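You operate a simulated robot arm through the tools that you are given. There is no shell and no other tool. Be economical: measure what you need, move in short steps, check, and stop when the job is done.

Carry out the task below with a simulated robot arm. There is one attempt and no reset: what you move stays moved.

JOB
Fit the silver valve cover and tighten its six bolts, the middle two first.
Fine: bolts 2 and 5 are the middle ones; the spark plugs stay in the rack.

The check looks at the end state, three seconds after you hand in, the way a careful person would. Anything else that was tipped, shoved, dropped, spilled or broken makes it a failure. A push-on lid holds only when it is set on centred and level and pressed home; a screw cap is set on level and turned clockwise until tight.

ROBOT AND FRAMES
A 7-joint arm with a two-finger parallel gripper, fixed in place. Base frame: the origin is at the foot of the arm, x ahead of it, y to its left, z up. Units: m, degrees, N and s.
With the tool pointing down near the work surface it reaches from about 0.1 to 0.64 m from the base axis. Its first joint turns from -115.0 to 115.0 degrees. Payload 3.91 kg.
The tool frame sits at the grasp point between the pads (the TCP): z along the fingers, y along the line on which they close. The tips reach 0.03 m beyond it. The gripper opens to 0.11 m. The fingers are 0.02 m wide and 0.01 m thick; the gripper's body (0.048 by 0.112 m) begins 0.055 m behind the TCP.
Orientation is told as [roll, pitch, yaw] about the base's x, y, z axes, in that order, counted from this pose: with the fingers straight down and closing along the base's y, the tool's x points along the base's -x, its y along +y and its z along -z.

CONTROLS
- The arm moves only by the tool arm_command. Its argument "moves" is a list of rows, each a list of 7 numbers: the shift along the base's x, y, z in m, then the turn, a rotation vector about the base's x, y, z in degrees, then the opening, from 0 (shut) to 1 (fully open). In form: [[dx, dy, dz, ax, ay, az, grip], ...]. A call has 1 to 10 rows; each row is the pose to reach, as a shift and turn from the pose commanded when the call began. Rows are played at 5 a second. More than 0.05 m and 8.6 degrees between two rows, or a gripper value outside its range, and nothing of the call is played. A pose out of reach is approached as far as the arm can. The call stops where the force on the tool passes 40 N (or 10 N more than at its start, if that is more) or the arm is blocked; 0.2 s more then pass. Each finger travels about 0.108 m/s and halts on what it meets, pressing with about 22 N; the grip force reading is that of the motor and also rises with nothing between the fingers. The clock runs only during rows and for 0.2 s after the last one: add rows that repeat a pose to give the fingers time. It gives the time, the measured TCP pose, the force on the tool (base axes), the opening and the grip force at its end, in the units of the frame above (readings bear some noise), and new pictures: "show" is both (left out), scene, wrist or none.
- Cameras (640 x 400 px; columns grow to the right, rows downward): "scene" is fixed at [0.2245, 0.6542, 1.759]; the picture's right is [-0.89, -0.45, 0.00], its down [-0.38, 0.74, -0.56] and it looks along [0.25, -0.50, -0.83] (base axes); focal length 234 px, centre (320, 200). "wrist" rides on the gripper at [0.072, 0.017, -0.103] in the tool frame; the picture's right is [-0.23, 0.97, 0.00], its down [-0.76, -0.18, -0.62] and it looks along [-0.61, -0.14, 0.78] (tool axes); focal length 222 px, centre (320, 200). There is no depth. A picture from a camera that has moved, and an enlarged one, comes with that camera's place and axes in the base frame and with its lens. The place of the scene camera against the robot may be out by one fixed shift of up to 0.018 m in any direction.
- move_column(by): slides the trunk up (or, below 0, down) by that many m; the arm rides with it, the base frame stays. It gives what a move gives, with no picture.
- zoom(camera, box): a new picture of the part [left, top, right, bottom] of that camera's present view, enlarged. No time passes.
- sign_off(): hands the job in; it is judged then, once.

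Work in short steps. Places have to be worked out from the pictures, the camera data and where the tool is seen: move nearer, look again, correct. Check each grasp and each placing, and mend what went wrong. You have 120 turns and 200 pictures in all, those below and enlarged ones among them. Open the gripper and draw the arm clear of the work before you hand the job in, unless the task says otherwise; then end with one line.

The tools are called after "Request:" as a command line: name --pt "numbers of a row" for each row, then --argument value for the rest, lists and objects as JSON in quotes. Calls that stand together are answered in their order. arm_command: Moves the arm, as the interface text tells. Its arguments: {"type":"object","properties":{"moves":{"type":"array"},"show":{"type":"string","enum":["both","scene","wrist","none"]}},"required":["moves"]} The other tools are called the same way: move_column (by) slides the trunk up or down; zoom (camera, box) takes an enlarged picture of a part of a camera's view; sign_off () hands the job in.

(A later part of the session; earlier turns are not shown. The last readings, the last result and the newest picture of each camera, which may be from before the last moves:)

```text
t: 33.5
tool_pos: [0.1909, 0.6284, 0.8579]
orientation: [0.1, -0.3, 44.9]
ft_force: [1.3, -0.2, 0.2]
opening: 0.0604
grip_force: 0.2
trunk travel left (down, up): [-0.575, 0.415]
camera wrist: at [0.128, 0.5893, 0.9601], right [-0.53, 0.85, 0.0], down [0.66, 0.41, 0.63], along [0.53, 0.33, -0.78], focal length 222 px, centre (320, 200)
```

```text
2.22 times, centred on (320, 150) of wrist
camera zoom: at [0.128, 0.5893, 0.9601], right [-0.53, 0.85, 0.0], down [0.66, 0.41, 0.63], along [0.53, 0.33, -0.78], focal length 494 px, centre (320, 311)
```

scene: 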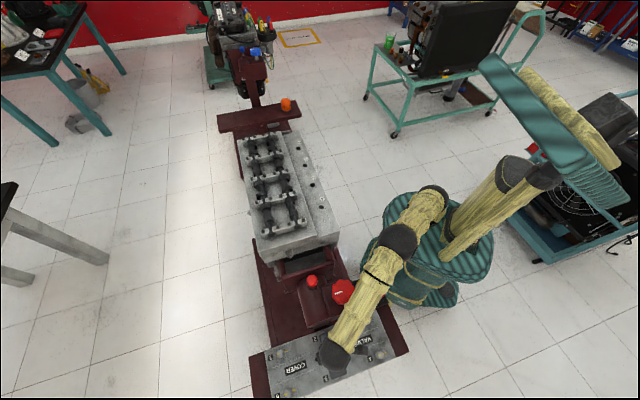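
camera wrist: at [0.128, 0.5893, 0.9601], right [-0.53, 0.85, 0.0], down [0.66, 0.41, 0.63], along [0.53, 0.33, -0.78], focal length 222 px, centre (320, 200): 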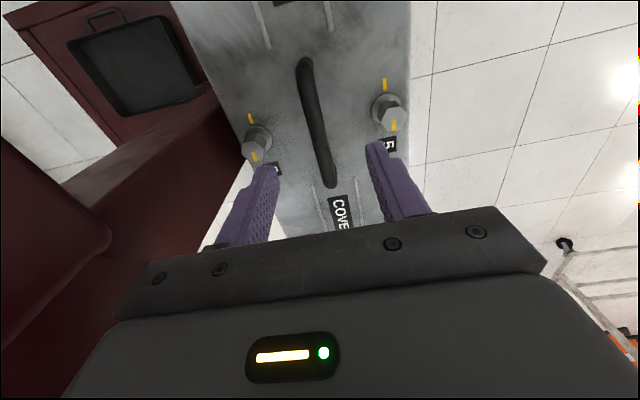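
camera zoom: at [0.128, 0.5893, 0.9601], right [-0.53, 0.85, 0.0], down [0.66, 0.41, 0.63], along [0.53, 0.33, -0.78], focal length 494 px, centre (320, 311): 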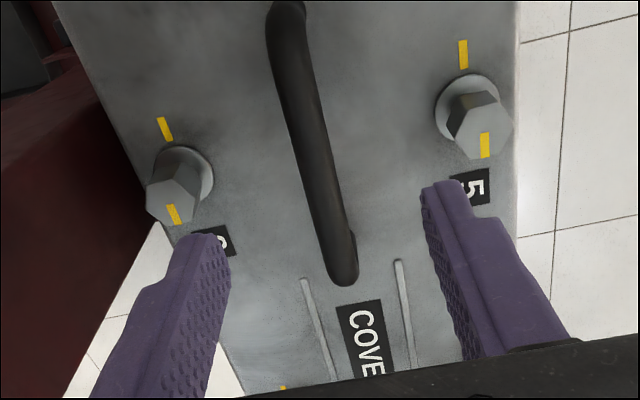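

The handle is centred between the fingers. Descending onto it to z about 0.775.

Request:
arm_command --pt "0.002 0.0 -0.03 0 0.3 0 0.55" --pt "0.002 0.0 -0.06 0 0.3 0 0.55" --pt "0.002 0 -0.08 0 0.3 0 0.55" --pt "0.002 0 -0.08 0 0.3 0 0.55" --show "wrist"

Request:
zoom --camera "wrist" --box '[200, 60, 440, 240]'

```text
t: 34.5
tool_pos: [0.1813, 0.6298, 0.7853]
orientation: [0.4, -0.8, 45.3]
ft_force: [-6.3, -5.4, 26.1]
opening: 0.0601
grip_force: 0.1
trunk travel left (down, up): [-0.575, 0.415]
camera wrist: at [0.1171, 0.5888, 0.8874], right [-0.53, 0.85, 0.01], down [0.66, 0.41, 0.63], along [0.53, 0.34, -0.78], focal length 222 px, centre (320, 200)
```

wrist: 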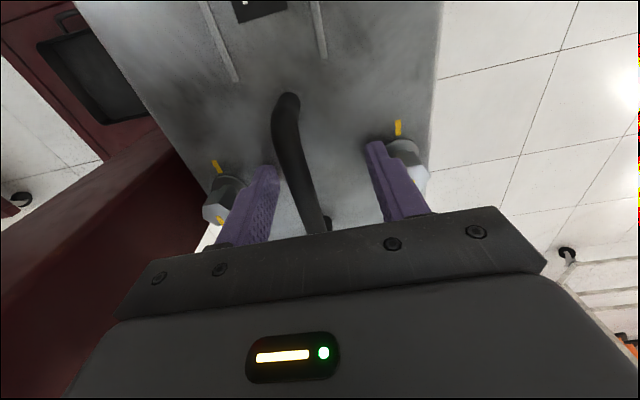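

```text
2.22 times, centred on (320, 150) of wrist
camera zoom: at [0.1171, 0.5888, 0.8874], right [-0.53, 0.85, 0.01], down [0.66, 0.41, 0.63], along [0.53, 0.34, -0.78], focal length 494 px, centre (320, 311)
```

zoom: 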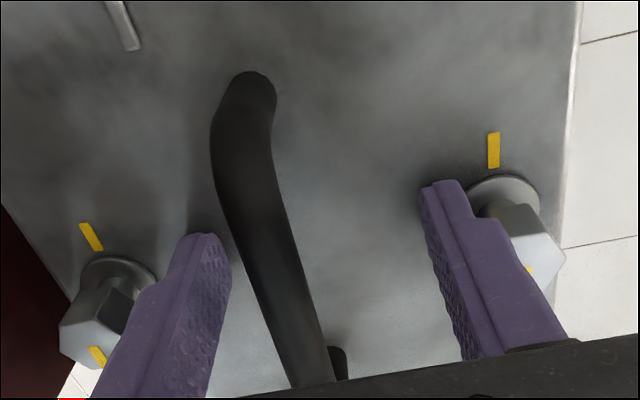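

The fingertips touched the plate top (z about 0.755). I'll lift 12 mm from the commanded height and close on the rod.

Request:
arm_command --pt "0 0 0.012 0 0 0 0.55" --pt "0 0 0.012 0 0 0 0.55" --pt "0 0 0.012 0 0 0 0" --pt "0 0 0.012 0 0 0 0" --pt "0 0 0.012 0 0 0 0" --pt "0 0 0.012 0 0 0 0" --show "wrist"

```text
t: 35.9
tool_pos: [0.1822, 0.6305, 0.7877]
orientation: [0.0, -0.1, 45.4]
ft_force: [0.2, 0.1, -9.5]
opening: 0.013
grip_force: 22.2
trunk travel left (down, up): [-0.575, 0.415]
camera wrist: at [0.1196, 0.5913, 0.8905], right [-0.53, 0.85, 0.0], down [0.66, 0.42, 0.62], along [0.53, 0.33, -0.78], focal length 222 px, centre (320, 200)
```

wrist: 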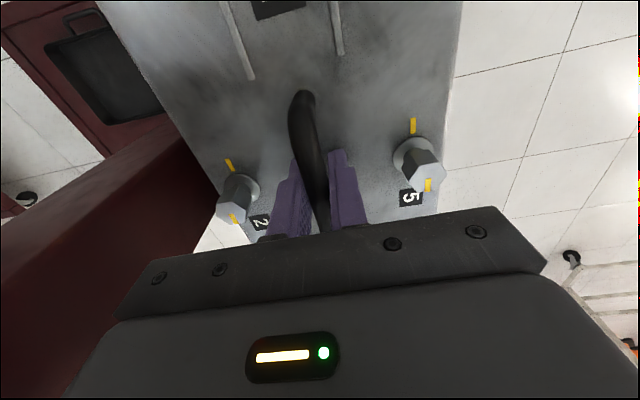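

The rod is gripped (13 mm), but the grip looks about 6 mm short of centre along it. I'll regrip, centred.

Request:
arm_command --pt "0 0 0 0 0 0 0.35" --pt "0 0 0 0 0 0 0.35" --pt "0.0045 0.0045 0 0 0 0 0.35" --pt "0.0045 0.0045 0.0 0 0 0 0.35" --pt "0.0045 0.0045 0.0 0 0 0 0" --pt "0.0045 0.0045 0.0 0 0 0 0" --pt "0.0045 0.0045 0.0 0 0 0 0" --show "none"

Request:
arm_command --pt "0 0 0.01 0 0 0 0" --pt "0 0 0.03 0 0 0 0" --pt "0 0 0.05 0 0 0 0" --pt "0 0 0.05 0 0 0 0" --show "both"

```text
t: 37.5
tool_pos: [0.1856, 0.6347, 0.7944]
orientation: [0.1, -0.7, 45.4]
ft_force: [5.1, 5.5, 12.3]
opening: 0.0127
grip_force: 21.7
trunk travel left (down, up): [-0.575, 0.415]
```

```text
t: 38.5
tool_pos: [0.1979, 0.6314, 0.8376]
orientation: [0.2, 0.0, 44.6]
ft_force: [-0.5, -0.8, -9.2]
opening: 0.0127
grip_force: 21.5
trunk travel left (down, up): [-0.575, 0.415]
camera wrist: at [0.1346, 0.5923, 0.9419], right [-0.53, 0.85, 0.0], down [0.67, 0.41, 0.62], along [0.53, 0.33, -0.78], focal length 222 px, centre (320, 200)
```

scene: 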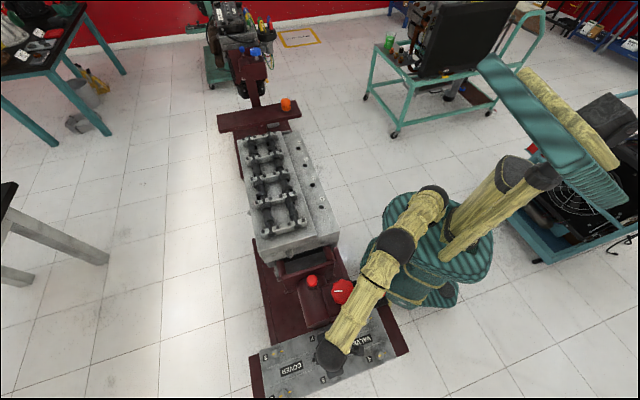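
wrist: 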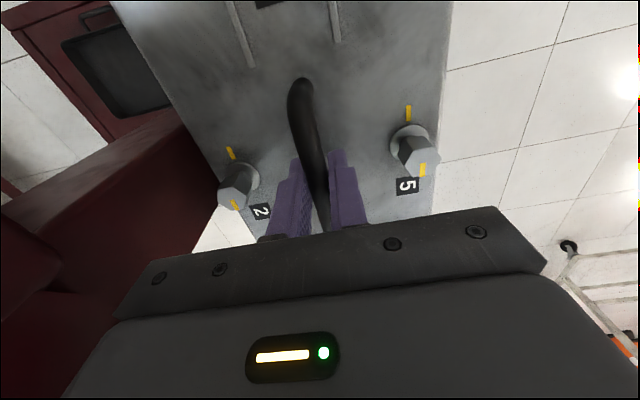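

Lifted cleanly (about 9 N). It drifted slightly toward the gearbox, so I'll shift about 2 cm away from it, then raise the column.

Request:
arm_command --pt "-0.01 0.01 0.01 0 0 0 0" --pt "-0.018 0.018 0.02 0 0 0 0" --pt "-0.018 0.018 0.02 0 0 0 0" --show "wrist"

```text
t: 39.3
tool_pos: [0.1785, 0.6489, 0.8608]
orientation: [0.2, 0.0, 44.9]
ft_force: [-0.2, 0.7, -9.5]
opening: 0.0126
grip_force: 21.9
trunk travel left (down, up): [-0.575, 0.415]
camera wrist: at [0.1158, 0.6102, 0.9631], right [-0.53, 0.85, 0.0], down [0.67, 0.41, 0.62], along [0.53, 0.33, -0.78], focal length 222 px, centre (320, 200)
```

wrist: 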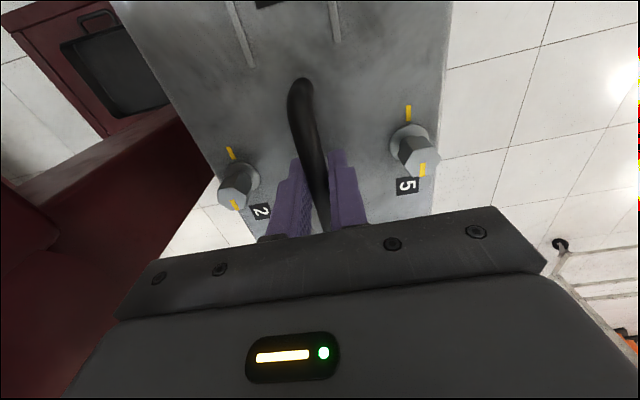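

Request:
move_column --by 0.415

Request:
arm_command --pt "0 0 0.04 0 0 0 0" --pt "0 0 0.08 0 0 0 0" --pt "0 0 0.1 0 0 0 0" --show "both"

Request:
zoom --camera "scene" --box '[220, 200, 460, 400]'

```text
refused: 0.415 is not a number from -0.4 to 0.4
```

```text
t: 40.1
tool_pos: [0.1777, 0.65, 0.9607]
orientation: [0.3, 0.0, 44.9]
ft_force: [0.5, -0.4, -10.1]
opening: 0.0128
grip_force: 22.3
trunk travel left (down, up): [-0.575, 0.415]
camera wrist: at [0.1149, 0.6118, 1.0636], right [-0.53, 0.85, 0.0], down [0.67, 0.41, 0.62], along [0.53, 0.33, -0.78], focal length 222 px, centre (320, 200)
```

scene: 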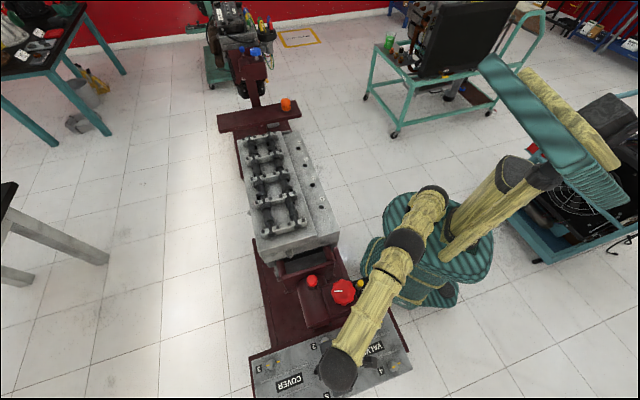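
wrist: 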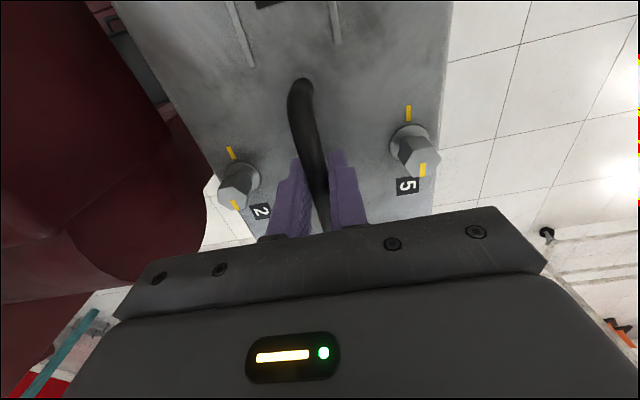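

```text
2.00 times, centred on (340, 300) of scene
camera zoom: at [0.2245, 0.6542, 1.759], right [-0.89, -0.45, 0.0], down [-0.38, 0.74, -0.56], along [0.25, -0.5, -0.83], focal length 468 px, centre (280, 0)
```

zoom: 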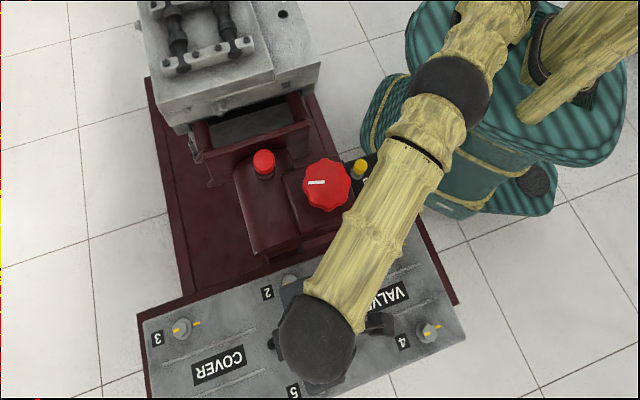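

The cover is held level. Raising the column by 0.4.

Request:
move_column --by 0.4

Request:
arm_command --pt "0 0 0 0 0 0 0" --show "both"

```text
t: 43.9
tool_pos: [0.1776, 0.6518, 1.3599]
orientation: [0.2, 0.0, 44.9]
ft_force: [-0.1, -0.5, -10.2]
opening: 0.0128
grip_force: 22.1
trunk travel left (down, up): [-0.975, 0.015]
```

```text
t: 44.3
tool_pos: [0.1777, 0.6514, 1.3594]
orientation: [0.3, -0.1, 44.8]
ft_force: [-0.4, 0.4, -8.8]
opening: 0.0127
grip_force: 22.2
trunk travel left (down, up): [-0.975, 0.015]
camera wrist: at [0.1151, 0.6124, 1.4632], right [-0.53, 0.85, 0.0], down [0.67, 0.41, 0.62], along [0.53, 0.33, -0.78], focal length 222 px, centre (320, 200)
```

scene: 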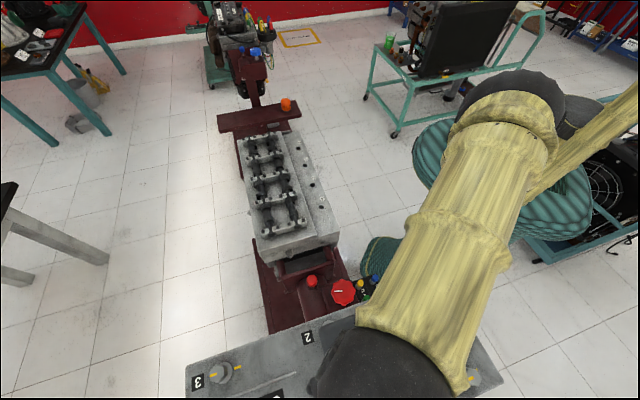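
wrist: 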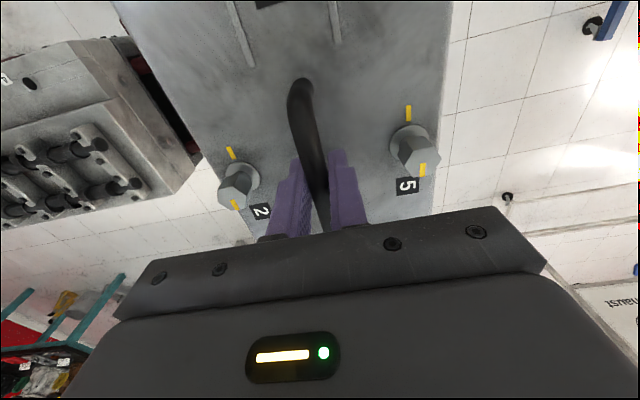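

Now I carry it toward the engine while yawing from +45 to -45, in two smooth halves.

Request:
arm_command --pt "0.018 -0.016 0.003 0 0 -4 0" --pt "0.044 -0.039 0.006 0 0 -9 0" --pt "0.07 -0.062 0.01 0 0 -14.5 0" --pt "0.096 -0.085 0.01 0 0 -20 0" --pt "0.122 -0.108 0.01 0 0 -25.5 0" --pt "0.148 -0.131 0.01 0 0 -31 0" --pt "0.174 -0.154 0.01 0 0 -36.5 0" --pt "0.2 -0.177 0.01 0 0 -41 0" --pt "0.218 -0.19 0.01 0 0 -45 0" --show "wrist"

```text
t: 46.3
tool_pos: [0.3974, 0.4596, 1.3698]
orientation: [0.3, 0.1, -0.2]
ft_force: [0.1, 1.1, -9.9]
opening: 0.0129
grip_force: 21.7
trunk travel left (down, up): [-0.975, 0.015]
camera wrist: at [0.3248, 0.4762, 1.473], right [0.23, 0.97, 0.0], down [0.76, -0.18, 0.62], along [0.61, -0.14, -0.78], focal length 222 px, centre (320, 200)
```

wrist: 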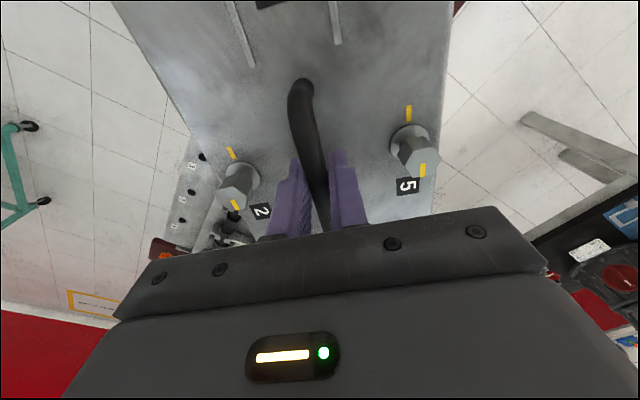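

The grip is unchanged, with the cover centre within about 2 mm of the TCP. Continuing to above the engine at yaw -45.

Request:
arm_command --pt "0.014 -0.012 0 0 0 -4 0" --pt "0.038 -0.034 0 0 0 -9 0" --pt "0.062 -0.056 0 0 0 -14.5 0" --pt "0.086 -0.078 0 0 0 -20 0" --pt "0.11 -0.1 0 0 0 -25.5 0" --pt "0.134 -0.122 0 0 0 -31 0" --pt "0.158 -0.144 0 0 0 -36.5 0" --pt "0.18 -0.165 0 0 0 -41 0" --pt "0.194 -0.178 0 0 0 -44.8 0" --pt "0.194 -0.178 0 0 0 -44.8 0" --show "both"

Request:
zoom --camera "scene" --box '[200, 80, 400, 280]'

```text
t: 48.5
tool_pos: [0.5901, 0.2843, 1.3699]
orientation: [0.2, 0.0, -44.9]
ft_force: [-0.1, -0.2, -10.0]
opening: 0.0128
grip_force: 21.9
trunk travel left (down, up): [-0.975, 0.015]
camera wrist: at [0.5504, 0.3481, 1.4723], right [0.85, 0.53, 0.0], down [0.41, -0.66, 0.62], along [0.33, -0.53, -0.78], focal length 222 px, centre (320, 200)
```

scene: 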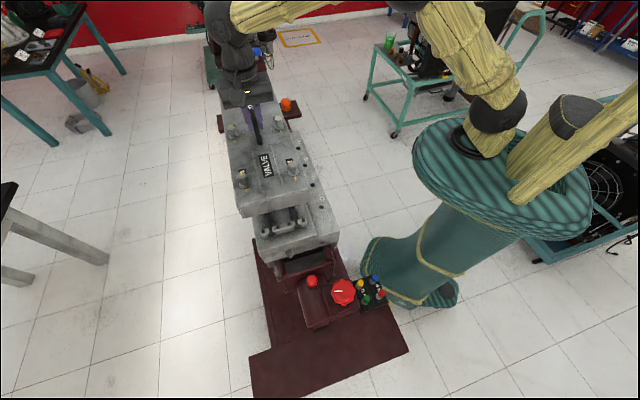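
wrist: 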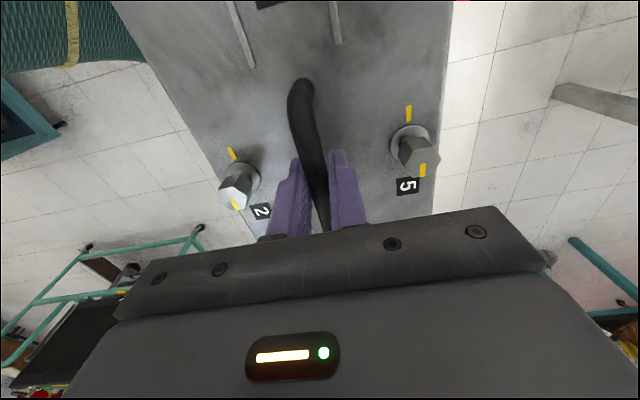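

```text
2.00 times, centred on (300, 180) of scene
camera zoom: at [0.2245, 0.6542, 1.759], right [-0.89, -0.45, 0.0], down [-0.38, 0.74, -0.56], along [0.25, -0.5, -0.83], focal length 468 px, centre (360, 240)
```

zoom: 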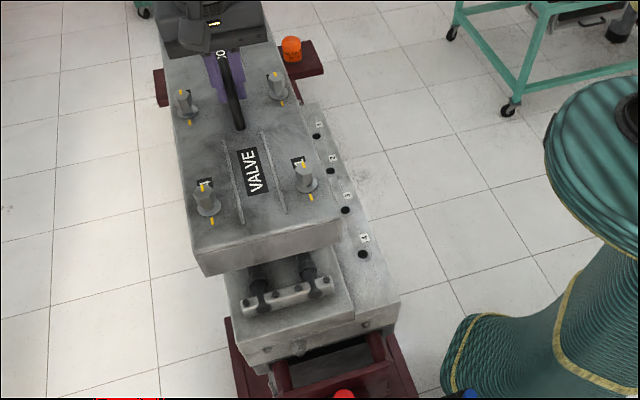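

The cover has a skirt about 55–60 mm deep and sits over the cams in the right orientation. I'll lower to TCP z 1.29 and compare edges in the scene view.

Request:
arm_command --pt "0.001 -0.002 -0.03 0 0 0 0" --pt "0.001 -0.002 -0.06 0 0 0 0" --pt "0.001 -0.002 -0.08 0 0 0 0" --pt "0.001 -0.002 -0.08 0 0 0 0" --show "none"

Request:
zoom --camera "scene" --box '[210, 90, 350, 270]'

Request:
zoom --camera "scene" --box '[230, 180, 350, 270]'

```text
t: 49.5
tool_pos: [0.5922, 0.2801, 1.289]
orientation: [0.3, -0.2, -45.0]
ft_force: [-0.3, 0.0, -9.4]
opening: 0.0127
grip_force: 22.5
trunk travel left (down, up): [-0.975, 0.015]
```

```text
2.22 times, centred on (280, 180) of scene
camera zoom: at [0.2245, 0.6542, 1.759], right [-0.89, -0.45, 0.0], down [-0.38, 0.74, -0.56], along [0.25, -0.5, -0.83], focal length 520 px, centre (409, 244)
```

zoom: 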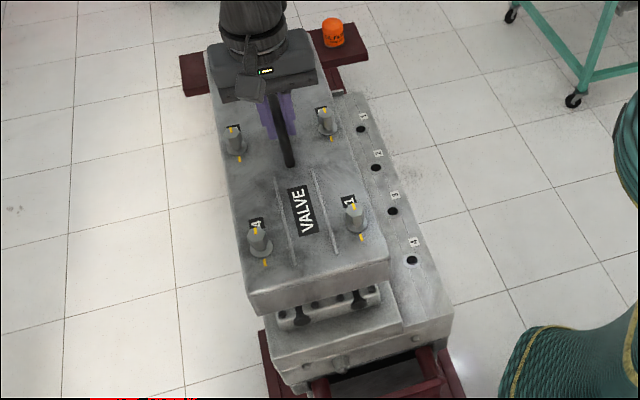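

```text
4.44 times, centred on (290, 225) of scene
camera zoom: at [0.2245, 0.6542, 1.759], right [-0.89, -0.45, 0.0], down [-0.38, 0.74, -0.56], along [0.25, -0.5, -0.83], focal length 1040 px, centre (453, 89)
```

zoom: 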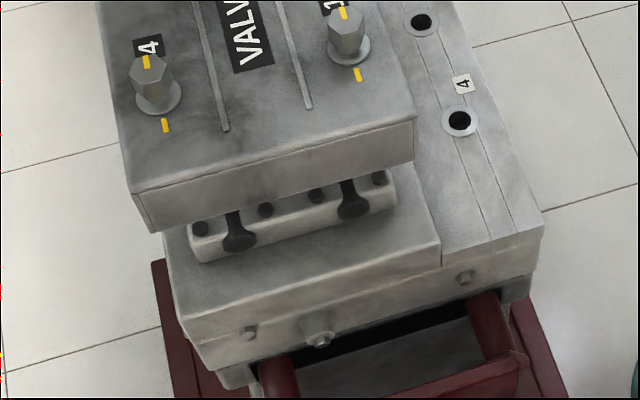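

The relative edges agree within about 2 mm laterally, and the wrist measurements support the centre. Lowering slowly until contact.

Request:
arm_command --pt "-0.001 -0.001 -0.015 -0.2 0.2 0 0" --pt "-0.001 -0.001 -0.03 -0.2 0.2 0 0" --pt "-0.001 -0.001 -0.045 -0.2 0.2 0 0" --pt "-0.001 -0.001 -0.055 -0.2 0.2 0 0" --pt "-0.001 -0.001 -0.065 -0.2 0.2 0 0" --pt "-0.001 -0.001 -0.065 -0.2 0.2 0 0" --show "wrist"

Request:
zoom --camera "scene" --box '[230, 160, 350, 270]'

```text
t: 50.9
tool_pos: [0.5922, 0.2804, 1.2251]
orientation: [0.1, -0.1, -44.9]
ft_force: [-0.9, 1.6, -10.2]
opening: 0.0127
grip_force: 22.5
trunk travel left (down, up): [-0.975, 0.015]
camera wrist: at [0.5521, 0.3439, 1.3277], right [0.85, 0.53, 0.0], down [0.41, -0.66, 0.62], along [0.33, -0.53, -0.78], focal length 222 px, centre (320, 200)
```

wrist: 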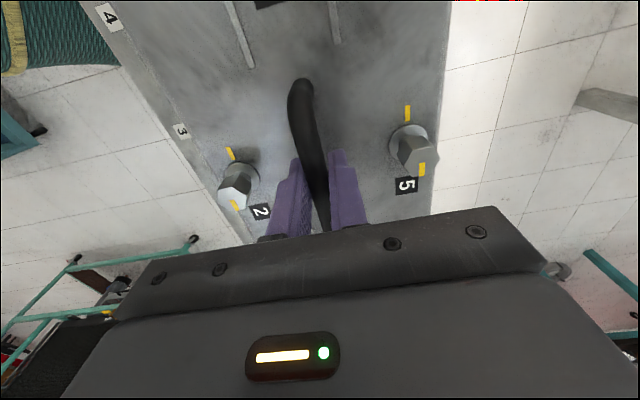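

```text
3.64 times, centred on (290, 215) of scene
camera zoom: at [0.2245, 0.6542, 1.759], right [-0.89, -0.45, 0.0], down [-0.38, 0.74, -0.56], along [0.25, -0.5, -0.83], focal length 851 px, centre (429, 146)
```

zoom: 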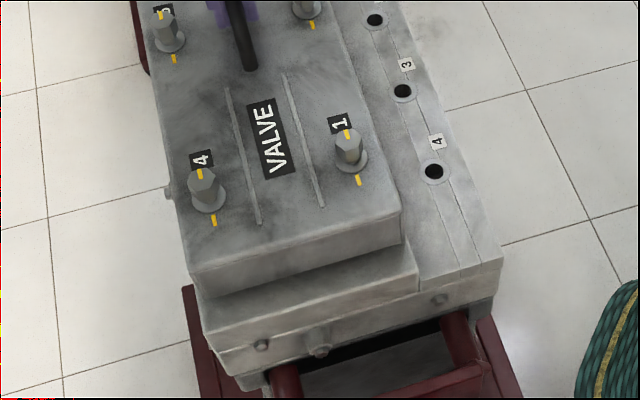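

Request:
arm_command --pt "0 0 -0.008 0 0 0 0" --pt "0 0 -0.014 0 0 0 0" --pt "0 0 -0.02 0 0 0 0" --pt "0 0 -0.025 0 0 0 0" --pt "0 0 -0.025 0 0 0 0" --show "none"

Request:
zoom --camera "scene" --box '[230, 160, 350, 270]'

```text
t: 52.1
tool_pos: [0.5899, 0.2803, 1.2047]
orientation: [0.5, -0.2, -45.0]
ft_force: [10.0, 5.2, 35.8]
opening: 0.0124
grip_force: 21.7
trunk travel left (down, up): [-0.975, 0.015]
```

```text
3.64 times, centred on (290, 215) of scene
camera zoom: at [0.2245, 0.6542, 1.759], right [-0.89, -0.45, 0.0], down [-0.38, 0.74, -0.56], along [0.25, -0.5, -0.83], focal length 851 px, centre (429, 146)
```

zoom: 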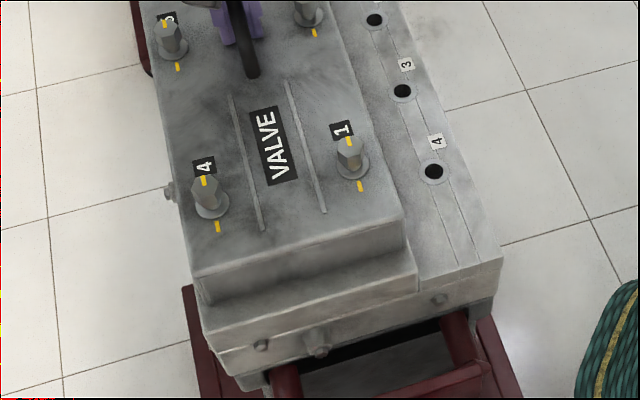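

Contact at TCP z 1.205 matches seating on the platform. Zooming close to see whether there's a gap and how the margins look.

Request:
zoom --camera "scene" --box '[275, 215, 350, 265]'

Request:
zoom --camera "scene" --box '[225, 120, 325, 190]'

```text
8.00 times, centred on (312, 240) of scene
camera zoom: at [0.2245, 0.6542, 1.759], right [-0.89, -0.45, 0.0], down [-0.38, 0.74, -0.56], along [0.25, -0.5, -0.83], focal length 1873 px, centre (380, -120)
```

zoom: 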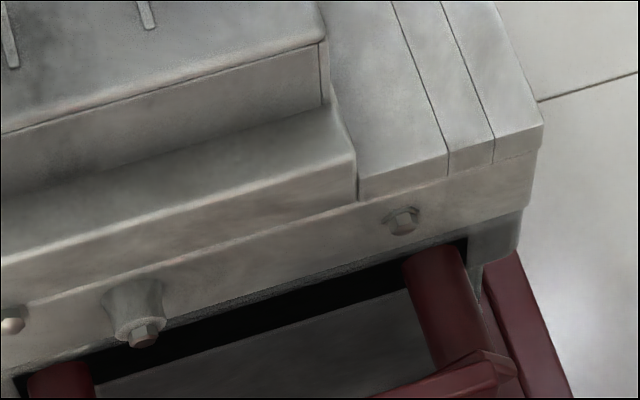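

```text
5.71 times, centred on (275, 155) of scene
camera zoom: at [0.2245, 0.6542, 1.759], right [-0.89, -0.45, 0.0], down [-0.38, 0.74, -0.56], along [0.25, -0.5, -0.83], focal length 1338 px, centre (577, 457)
```

zoom: 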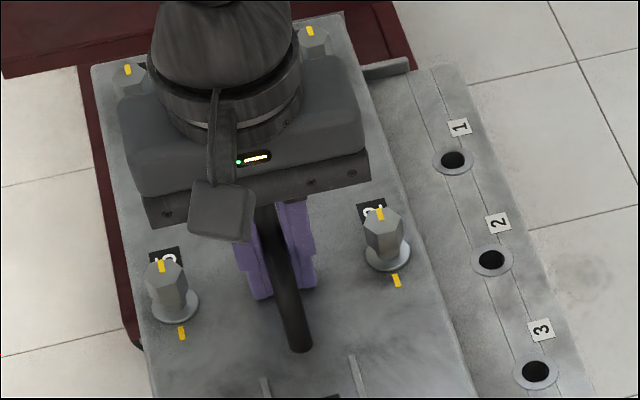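

Request:
zoom --camera "scene" --box '[225, 215, 300, 265]'

```text
8.00 times, centred on (262, 240) of scene
camera zoom: at [0.2245, 0.6542, 1.759], right [-0.89, -0.45, 0.0], down [-0.38, 0.74, -0.56], along [0.25, -0.5, -0.83], focal length 1873 px, centre (780, -120)
```

zoom: 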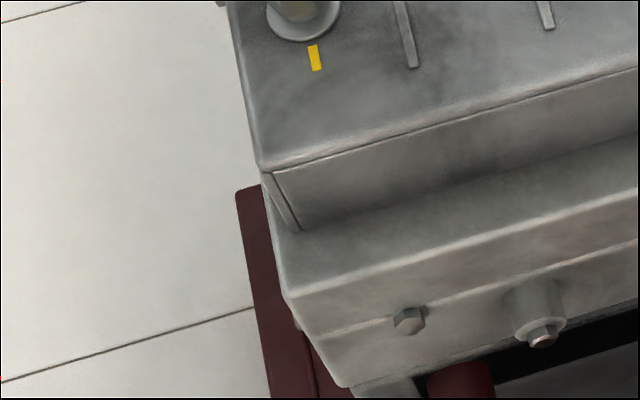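

The cover is seated level. The margins are 23–26 mm at the near end, 3 mm on the spark side and 9 mm on the outer side, so it sits about 3 mm too close to the spark side. I'll unload, shift 2.5 mm outward and set it again.

Request:
arm_command --pt "0 0 0.01 0 0 0 0" --pt "0 0 0.016 0 0 0 0" --pt "0.002 0.002 0.016 -0.3 0.1 0 0" --pt "0.002 0.002 0.016 -0.3 0.1 0 0" --show "none"

Request:
arm_command --pt "0 0 -0.006 0 0 0 0" --pt "0 0 -0.011 0 0 0 0" --pt "0 0 -0.014 0 0 0 0" --pt "0 0 -0.014 0 0 0 0" --show "none"

Request:
zoom --camera "scene" --box '[240, 195, 345, 265]'

```text
t: 53.1
tool_pos: [0.5918, 0.2831, 1.2152]
orientation: [-0.3, -0.3, -44.9]
ft_force: [-2.1, 1.6, -11.0]
opening: 0.0127
grip_force: 21.8
trunk travel left (down, up): [-0.975, 0.015]
```

```text
t: 54.1
tool_pos: [0.5931, 0.2814, 1.2041]
orientation: [0.1, -0.4, -44.9]
ft_force: [4.0, 3.3, 14.9]
opening: 0.0126
grip_force: 22.4
trunk travel left (down, up): [-0.975, 0.015]
```

```text
5.71 times, centred on (292, 230) of scene
camera zoom: at [0.2245, 0.6542, 1.759], right [-0.89, -0.45, 0.0], down [-0.38, 0.74, -0.56], along [0.25, -0.5, -0.83], focal length 1338 px, centre (477, 29)
```

zoom: 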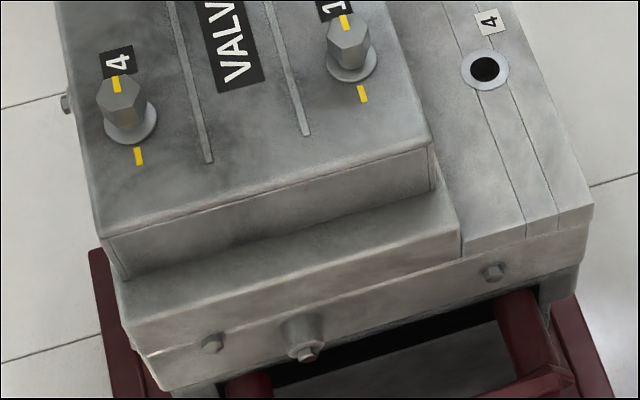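

The lateral margins are now even (about 6 mm each) and the near end is about 22 mm. I'll press down briefly, then release and rise.

Request:
arm_command --pt "0 0 -0.006 0 0 0 0" --pt "0 0 -0.006 0 0 0 0" --show "none"

Request:
arm_command --pt "0 0 0.006 0 0 0 0" --pt "0 0 0.006 0 0 0 0.4" --pt "0 0 0.006 0 0 0 0.4" --pt "0 0 0.03 0 0 0 0.4" --pt "0 0 0.06 0 0 0 0.4" --pt "0 0 0.1 0 0 0 0.4" --show "both"

Request:
zoom --camera "wrist" --box '[200, 0, 440, 220]'

```text
t: 54.5
tool_pos: [0.5934, 0.2815, 1.2039]
orientation: [0.4, -0.5, -44.8]
ft_force: [-6.4, -2.5, 14.8]
opening: 0.0126
grip_force: 22.0
trunk travel left (down, up): [-0.975, 0.015]
stopped in row 2: the force on the tool passed its limit (the readings are from after the stop); the commanded pose is now the measured one
```

```text
t: 55.9
tool_pos: [0.5938, 0.2816, 1.3057]
orientation: [0.4, -0.5, -44.9]
ft_force: [-0.2, -0.1, -0.5]
opening: 0.044
grip_force: 0.0
trunk travel left (down, up): [-0.975, 0.015]
camera wrist: at [0.5525, 0.3448, 1.4081], right [0.85, 0.53, 0.01], down [0.41, -0.66, 0.63], along [0.34, -0.53, -0.78], focal length 222 px, centre (320, 200)
```

scene: 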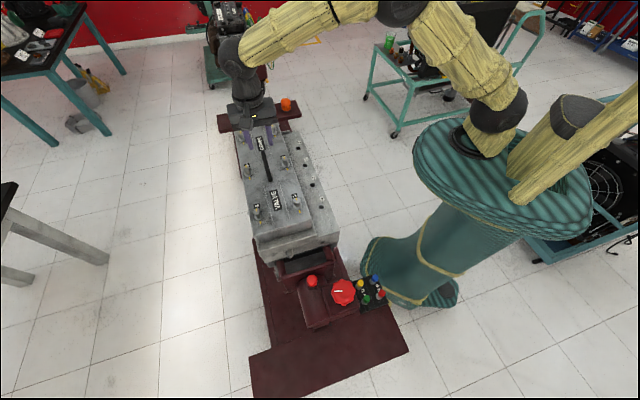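
wrist: 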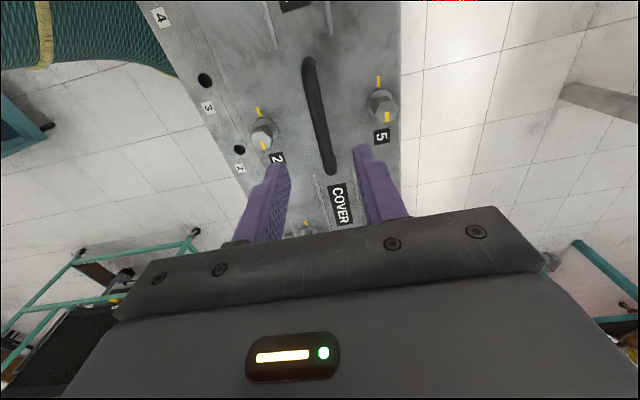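

```text
1.82 times, centred on (320, 110) of wrist
camera zoom: at [0.5525, 0.3448, 1.4081], right [0.85, 0.53, 0.01], down [0.41, -0.66, 0.63], along [0.34, -0.53, -0.78], focal length 404 px, centre (320, 364)
```

zoom: 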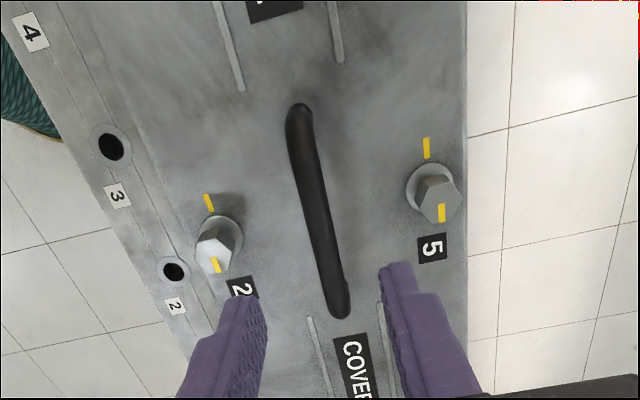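

The cover is released, with its centre near (0.595, 0.280). Bolt 2 is near (0.552, 0.235) and bolt 5 near (0.639, 0.324). I'll move over bolt 2 and look at the hex orientation.

Request:
arm_command --pt "-0.02 -0.022 0 -0.3 0.4 0 0.4" --pt "-0.0415 -0.046 0 -0.4 0.5 0 0.4" --pt "-0.0415 -0.046 -0.03 -0.4 0.5 0 0.4" --pt "-0.0415 -0.046 -0.05 -0.4 0.5 0 0.4" --show "wrist"

Request:
zoom --camera "wrist" --box '[240, 80, 440, 240]'

Request:
zoom --camera "scene" --box '[240, 130, 320, 210]'

```text
t: 56.9
tool_pos: [0.5521, 0.2367, 1.2525]
orientation: [-0.1, -0.3, -44.8]
ft_force: [0.0, 0.3, -0.8]
opening: 0.0437
grip_force: 0.0
trunk travel left (down, up): [-0.975, 0.015]
camera wrist: at [0.5133, 0.3012, 1.3559], right [0.85, 0.53, 0.0], down [0.41, -0.66, 0.63], along [0.33, -0.53, -0.78], focal length 222 px, centre (320, 200)
```

wrist: 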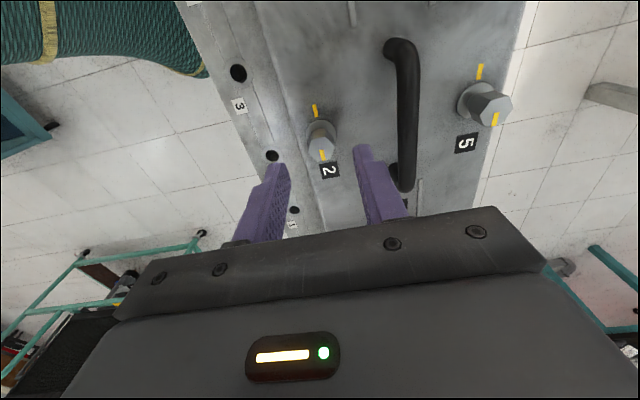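

```text
2.50 times, centred on (340, 160) of wrist
camera zoom: at [0.5133, 0.3012, 1.3559], right [0.85, 0.53, 0.0], down [0.41, -0.66, 0.63], along [0.33, -0.53, -0.78], focal length 555 px, centre (270, 300)
```

zoom: 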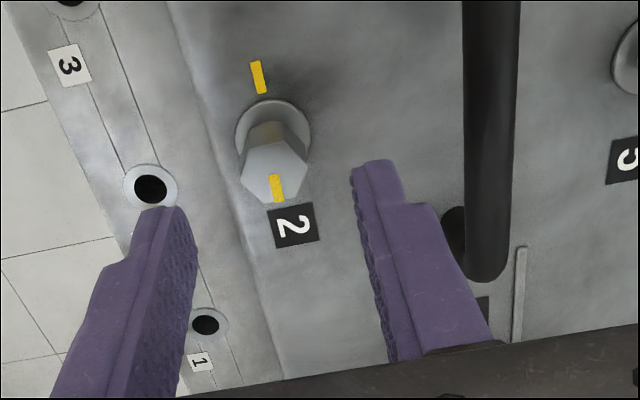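

```text
5.00 times, centred on (280, 170) of scene
camera zoom: at [0.2245, 0.6542, 1.759], right [-0.89, -0.45, 0.0], down [-0.38, 0.74, -0.56], along [0.25, -0.5, -0.83], focal length 1171 px, centre (520, 350)
```

zoom: 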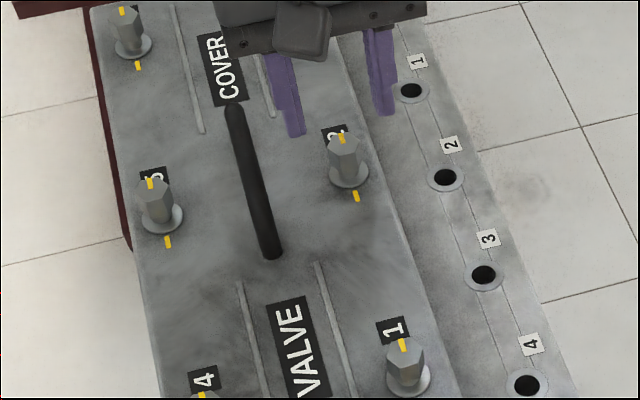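

Request:
zoom --camera "wrist" --box '[300, 95, 350, 170]'

Request:
zoom --camera "scene" --box '[273, 150, 293, 175]'

```text
5.33 times, centred on (325, 132) of wrist
camera zoom: at [0.5133, 0.3012, 1.3559], right [0.85, 0.53, 0.0], down [0.41, -0.66, 0.63], along [0.33, -0.53, -0.78], focal length 1185 px, centre (293, 560)
```

zoom: 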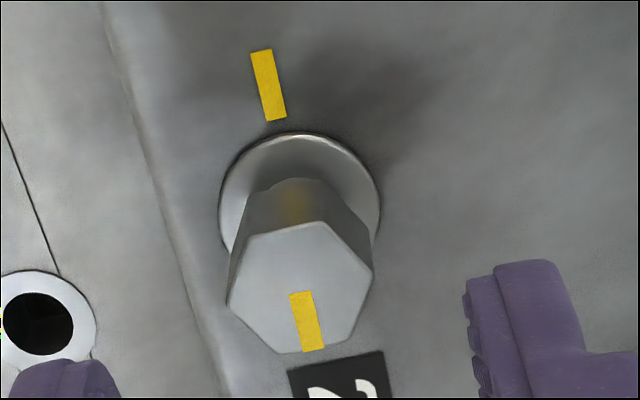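

```text
16.00 times, centred on (283, 162) of scene
camera zoom: at [0.2245, 0.6542, 1.759], right [-0.89, -0.45, 0.0], down [-0.38, 0.74, -0.56], along [0.25, -0.5, -0.83], focal length 3746 px, centre (912, 800)
```

zoom: 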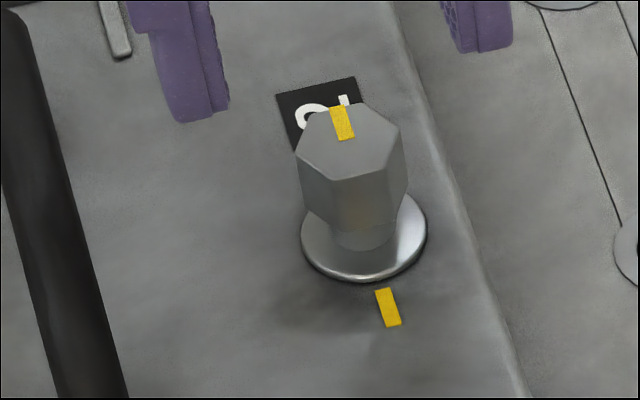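

The picture is clear: the head mark is centred on a hex flat, pointing toward the COVER end. The plate mark is on the VALVE side, so about half a turn is needed. Flats suit closing at yaw 105, so I can grip at 105 and turn clockwise to -75 in one go. I'll rotate above the bolt first.

Request:
arm_command --pt "0.001 0 0.02 0 0 8.4 0.4" --pt "0.002 0 0.03 0 0 16.8 0.4" --pt "0.002 0 0.03 0 0 25.2 0.4" --pt "0.002 0 0.03 0 0 33.6 0.4" --pt "0.002 0 0.03 0 0 42 0.4" --pt "0.002 0 0.03 0 0 50.4 0.4" --pt "0.002 0 0.03 0 0 58.8 0.4" --pt "0.002 0 0.03 0 0 67.2 0.4" --pt "0.002 0 0.03 0 0 75 0.4" --show "none"

Request:
arm_command --pt "0 0 0 0 0 8.4 0.4" --pt "0 0 0 0 0 16.8 0.4" --pt "0 0 0 0 0 25.2 0.4" --pt "0 0 0 0 0 33.6 0.4" --pt "0 0 0 0 0 42 0.4" --pt "0 0 0 0 0 50.4 0.4" --pt "0 0 0 0 0 58.8 0.4" --pt "0 0 0 0 0 67.2 0.4" --pt "0 0 0 0 0 74.8 0.4" --show "both"

Request:
zoom --camera "wrist" --box '[220, 60, 440, 240]'

```text
t: 58.9
tool_pos: [0.5576, 0.2374, 1.2827]
orientation: [-0.3, -0.4, 30.1]
ft_force: [-1.0, -0.2, 0.8]
opening: 0.0441
grip_force: 0.1
trunk travel left (down, up): [-0.975, 0.015]
```

```text
t: 60.9
tool_pos: [0.555, 0.2364, 1.2824]
orientation: [-0.2, -0.4, 105.0]
ft_force: [0.0, -0.3, -1.1]
opening: 0.044
grip_force: 0.1
trunk travel left (down, up): [-0.975, 0.015]
camera wrist: at [0.5587, 0.1625, 1.3851], right [-1.0, -0.04, 0.0], down [-0.03, 0.78, 0.63], along [-0.02, 0.63, -0.78], focal length 222 px, centre (320, 200)
```

scene: 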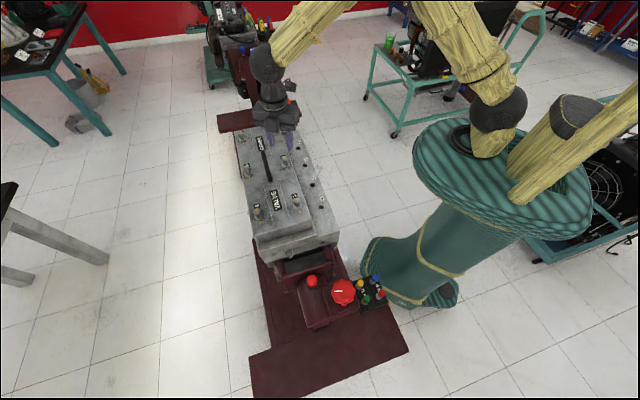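
wrist: 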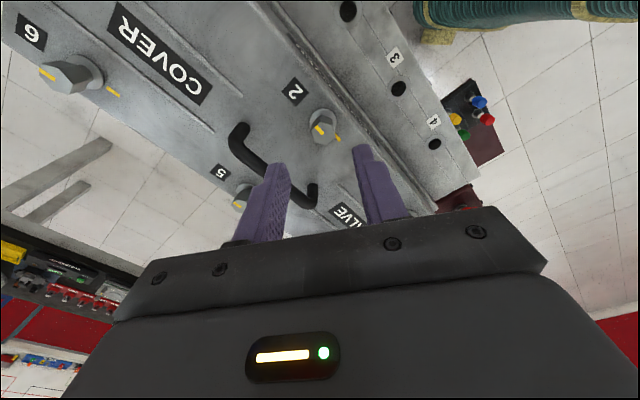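

```text
2.22 times, centred on (330, 150) of wrist
camera zoom: at [0.5587, 0.1625, 1.3851], right [-1.0, -0.04, 0.0], down [-0.03, 0.78, 0.63], along [-0.02, 0.63, -0.78], focal length 494 px, centre (298, 311)
```

zoom: 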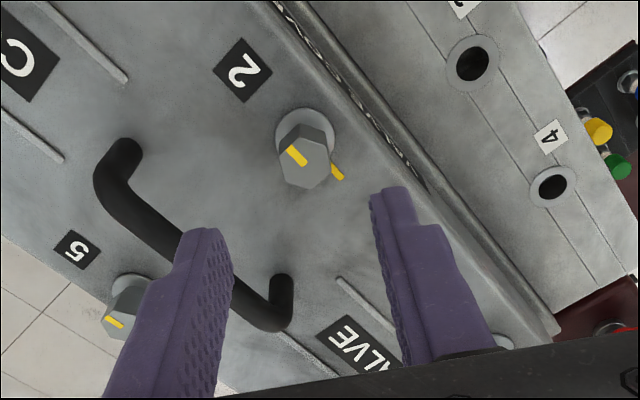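

Bolt 2 is at (0.554, 0.238), with flats aligned to the fingers. Descending and closing on the head.

Request:
arm_command --pt "-0.001 0.001 -0.03 0 0 0 0.4" --pt "-0.001 0.001 -0.06 0 0 0 0.4" --pt "-0.001 0.001 -0.075 0.2 0.4 0 0.4" --pt "-0.001 0.001 -0.075 0.2 0.4 0 0.4" --show "wrist"

Request:
zoom --camera "wrist" --box '[220, 100, 440, 260]'

```text
t: 61.9
tool_pos: [0.5522, 0.2366, 1.2073]
orientation: [0.1, -0.7, 105.1]
ft_force: [-0.8, -0.3, -0.6]
opening: 0.0441
grip_force: 0.1
trunk travel left (down, up): [-0.975, 0.015]
camera wrist: at [0.5559, 0.1623, 1.3103], right [-1.0, -0.03, 0.0], down [-0.02, 0.78, 0.63], along [-0.02, 0.63, -0.78], focal length 222 px, centre (320, 200)
```

wrist: 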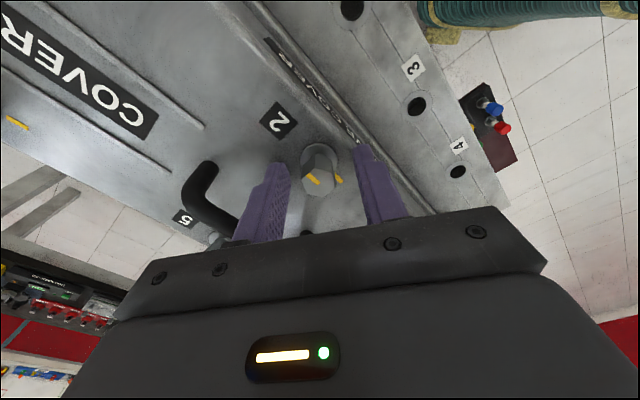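

```text
2.50 times, centred on (330, 180) of wrist
camera zoom: at [0.5559, 0.1623, 1.3103], right [-1.0, -0.03, 0.0], down [-0.02, 0.78, 0.63], along [-0.02, 0.63, -0.78], focal length 555 px, centre (295, 250)
```

zoom: 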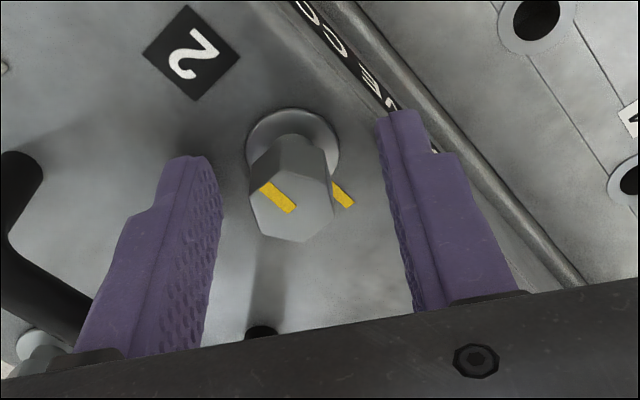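

There's some text on a strip along the cover's side, so I'll read it before turning.

Request:
zoom --camera "wrist" --box '[250, 20, 370, 160]'

```text
2.86 times, centred on (310, 90) of wrist
camera zoom: at [0.5559, 0.1623, 1.3103], right [-1.0, -0.03, 0.0], down [-0.02, 0.78, 0.63], along [-0.02, 0.63, -0.78], focal length 635 px, centre (349, 514)
```

zoom: 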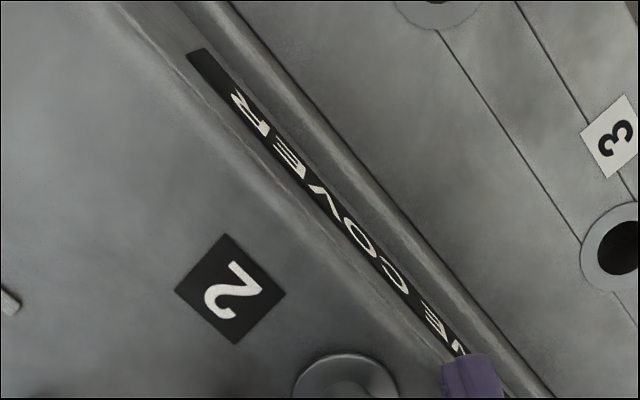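

It's just "VALVE COVER" on the side, readable from the spark side, which supports this orientation. Closing on bolt 2 now.

Request:
arm_command --pt "0.001 0.0005 -0.001 0 0 0 0.0" --pt "0.001 0.0005 -0.001 0 0 0 0" --pt "0.001 0.0005 -0.001 0 0 0 0" --show "none"

Request:
arm_command --pt "0 0 0 0 0 -8 0" --pt "0 0 0 0 0 -16 0" --pt "0 0 0 0 0 -24 0" --pt "0 0 0 0 0 -32 0" --pt "0 0 0 0 0 -40 0" --show "wrist"

Request:
zoom --camera "wrist" --box '[250, 100, 410, 240]'

```text
t: 62.7
tool_pos: [0.5526, 0.2373, 1.2069]
orientation: [0.1, -0.7, 104.9]
ft_force: [-1.2, 0.0, 7.0]
opening: 0.0189
grip_force: 22.2
trunk travel left (down, up): [-0.975, 0.015]
```

```text
t: 63.9
tool_pos: [0.5514, 0.2389, 1.2072]
orientation: [0.1, -0.5, 64.9]
ft_force: [-15.5, 0.8, 6.9]
opening: 0.0188
grip_force: 21.8
trunk travel left (down, up): [-0.975, 0.015]
camera wrist: at [0.5049, 0.1794, 1.31], right [-0.79, 0.62, 0.0], down [0.48, 0.61, 0.63], along [0.39, 0.5, -0.78], focal length 222 px, centre (320, 200)
```

wrist: 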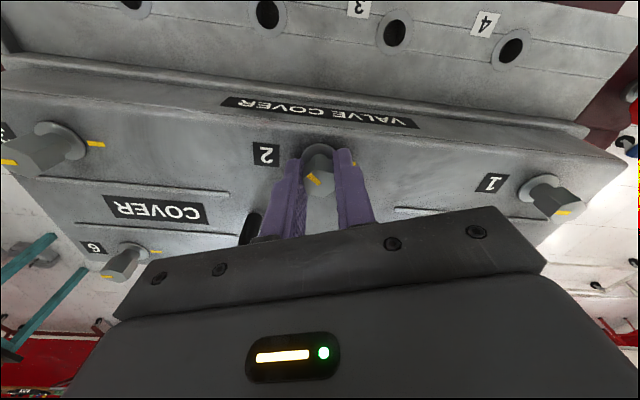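

```text
2.86 times, centred on (330, 170) of wrist
camera zoom: at [0.5049, 0.1794, 1.31], right [-0.79, 0.62, 0.0], down [0.48, 0.61, 0.63], along [0.39, 0.5, -0.78], focal length 635 px, centre (291, 286)
```

zoom: 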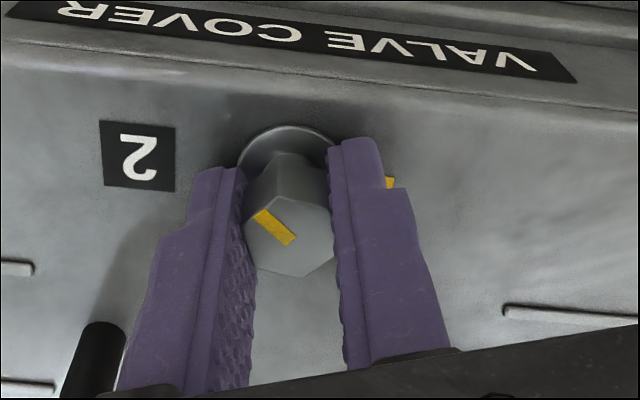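

The bolt turns with the gripper (22 N grip, flats held). Continuing clockwise.

Request:
arm_command --pt "-0.001 0 0 0 0 -8 0" --pt "-0.001 0 0 0 0 -16 0" --pt "-0.001 0 0 0 0 -24 0" --pt "-0.001 0 0 0 0 -32 0" --pt "-0.001 0 0 0 0 -40 0" --pt "-0.001 0 0 0 0 -48 0" --pt "-0.001 0 0 0 0 -56 0" --pt "-0.001 0 0 0 0 -64 0" --show "wrist"

Request:
zoom --camera "wrist" --box '[250, 100, 410, 240]'

```text
t: 65.7
tool_pos: [0.5519, 0.2391, 1.2086]
orientation: [0.2, -0.8, 0.8]
ft_force: [-14.6, -0.2, 3.9]
opening: 0.019
grip_force: 21.9
trunk travel left (down, up): [-0.975, 0.015]
camera wrist: at [0.4776, 0.2544, 1.3098], right [0.21, 0.98, 0.0], down [0.76, -0.17, 0.63], along [0.62, -0.13, -0.77], focal length 222 px, centre (320, 200)
```

wrist: 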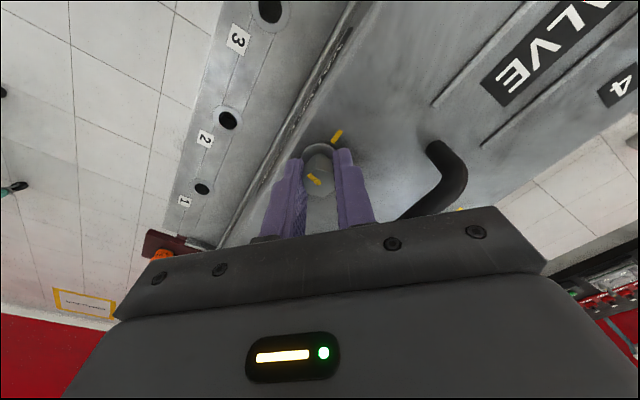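

```text
2.86 times, centred on (330, 170) of wrist
camera zoom: at [0.4776, 0.2544, 1.3098], right [0.21, 0.98, 0.0], down [0.76, -0.17, 0.63], along [0.62, -0.13, -0.77], focal length 635 px, centre (291, 286)
```

zoom: 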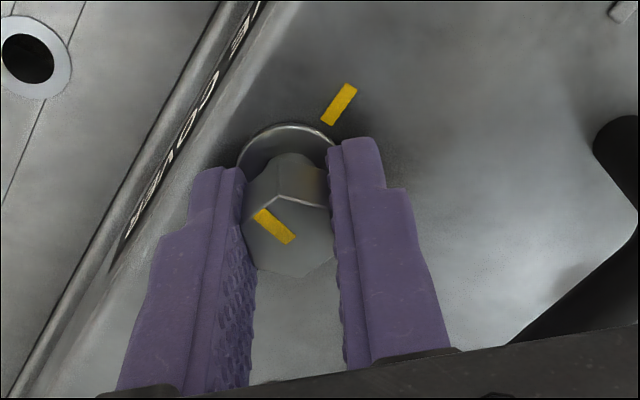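

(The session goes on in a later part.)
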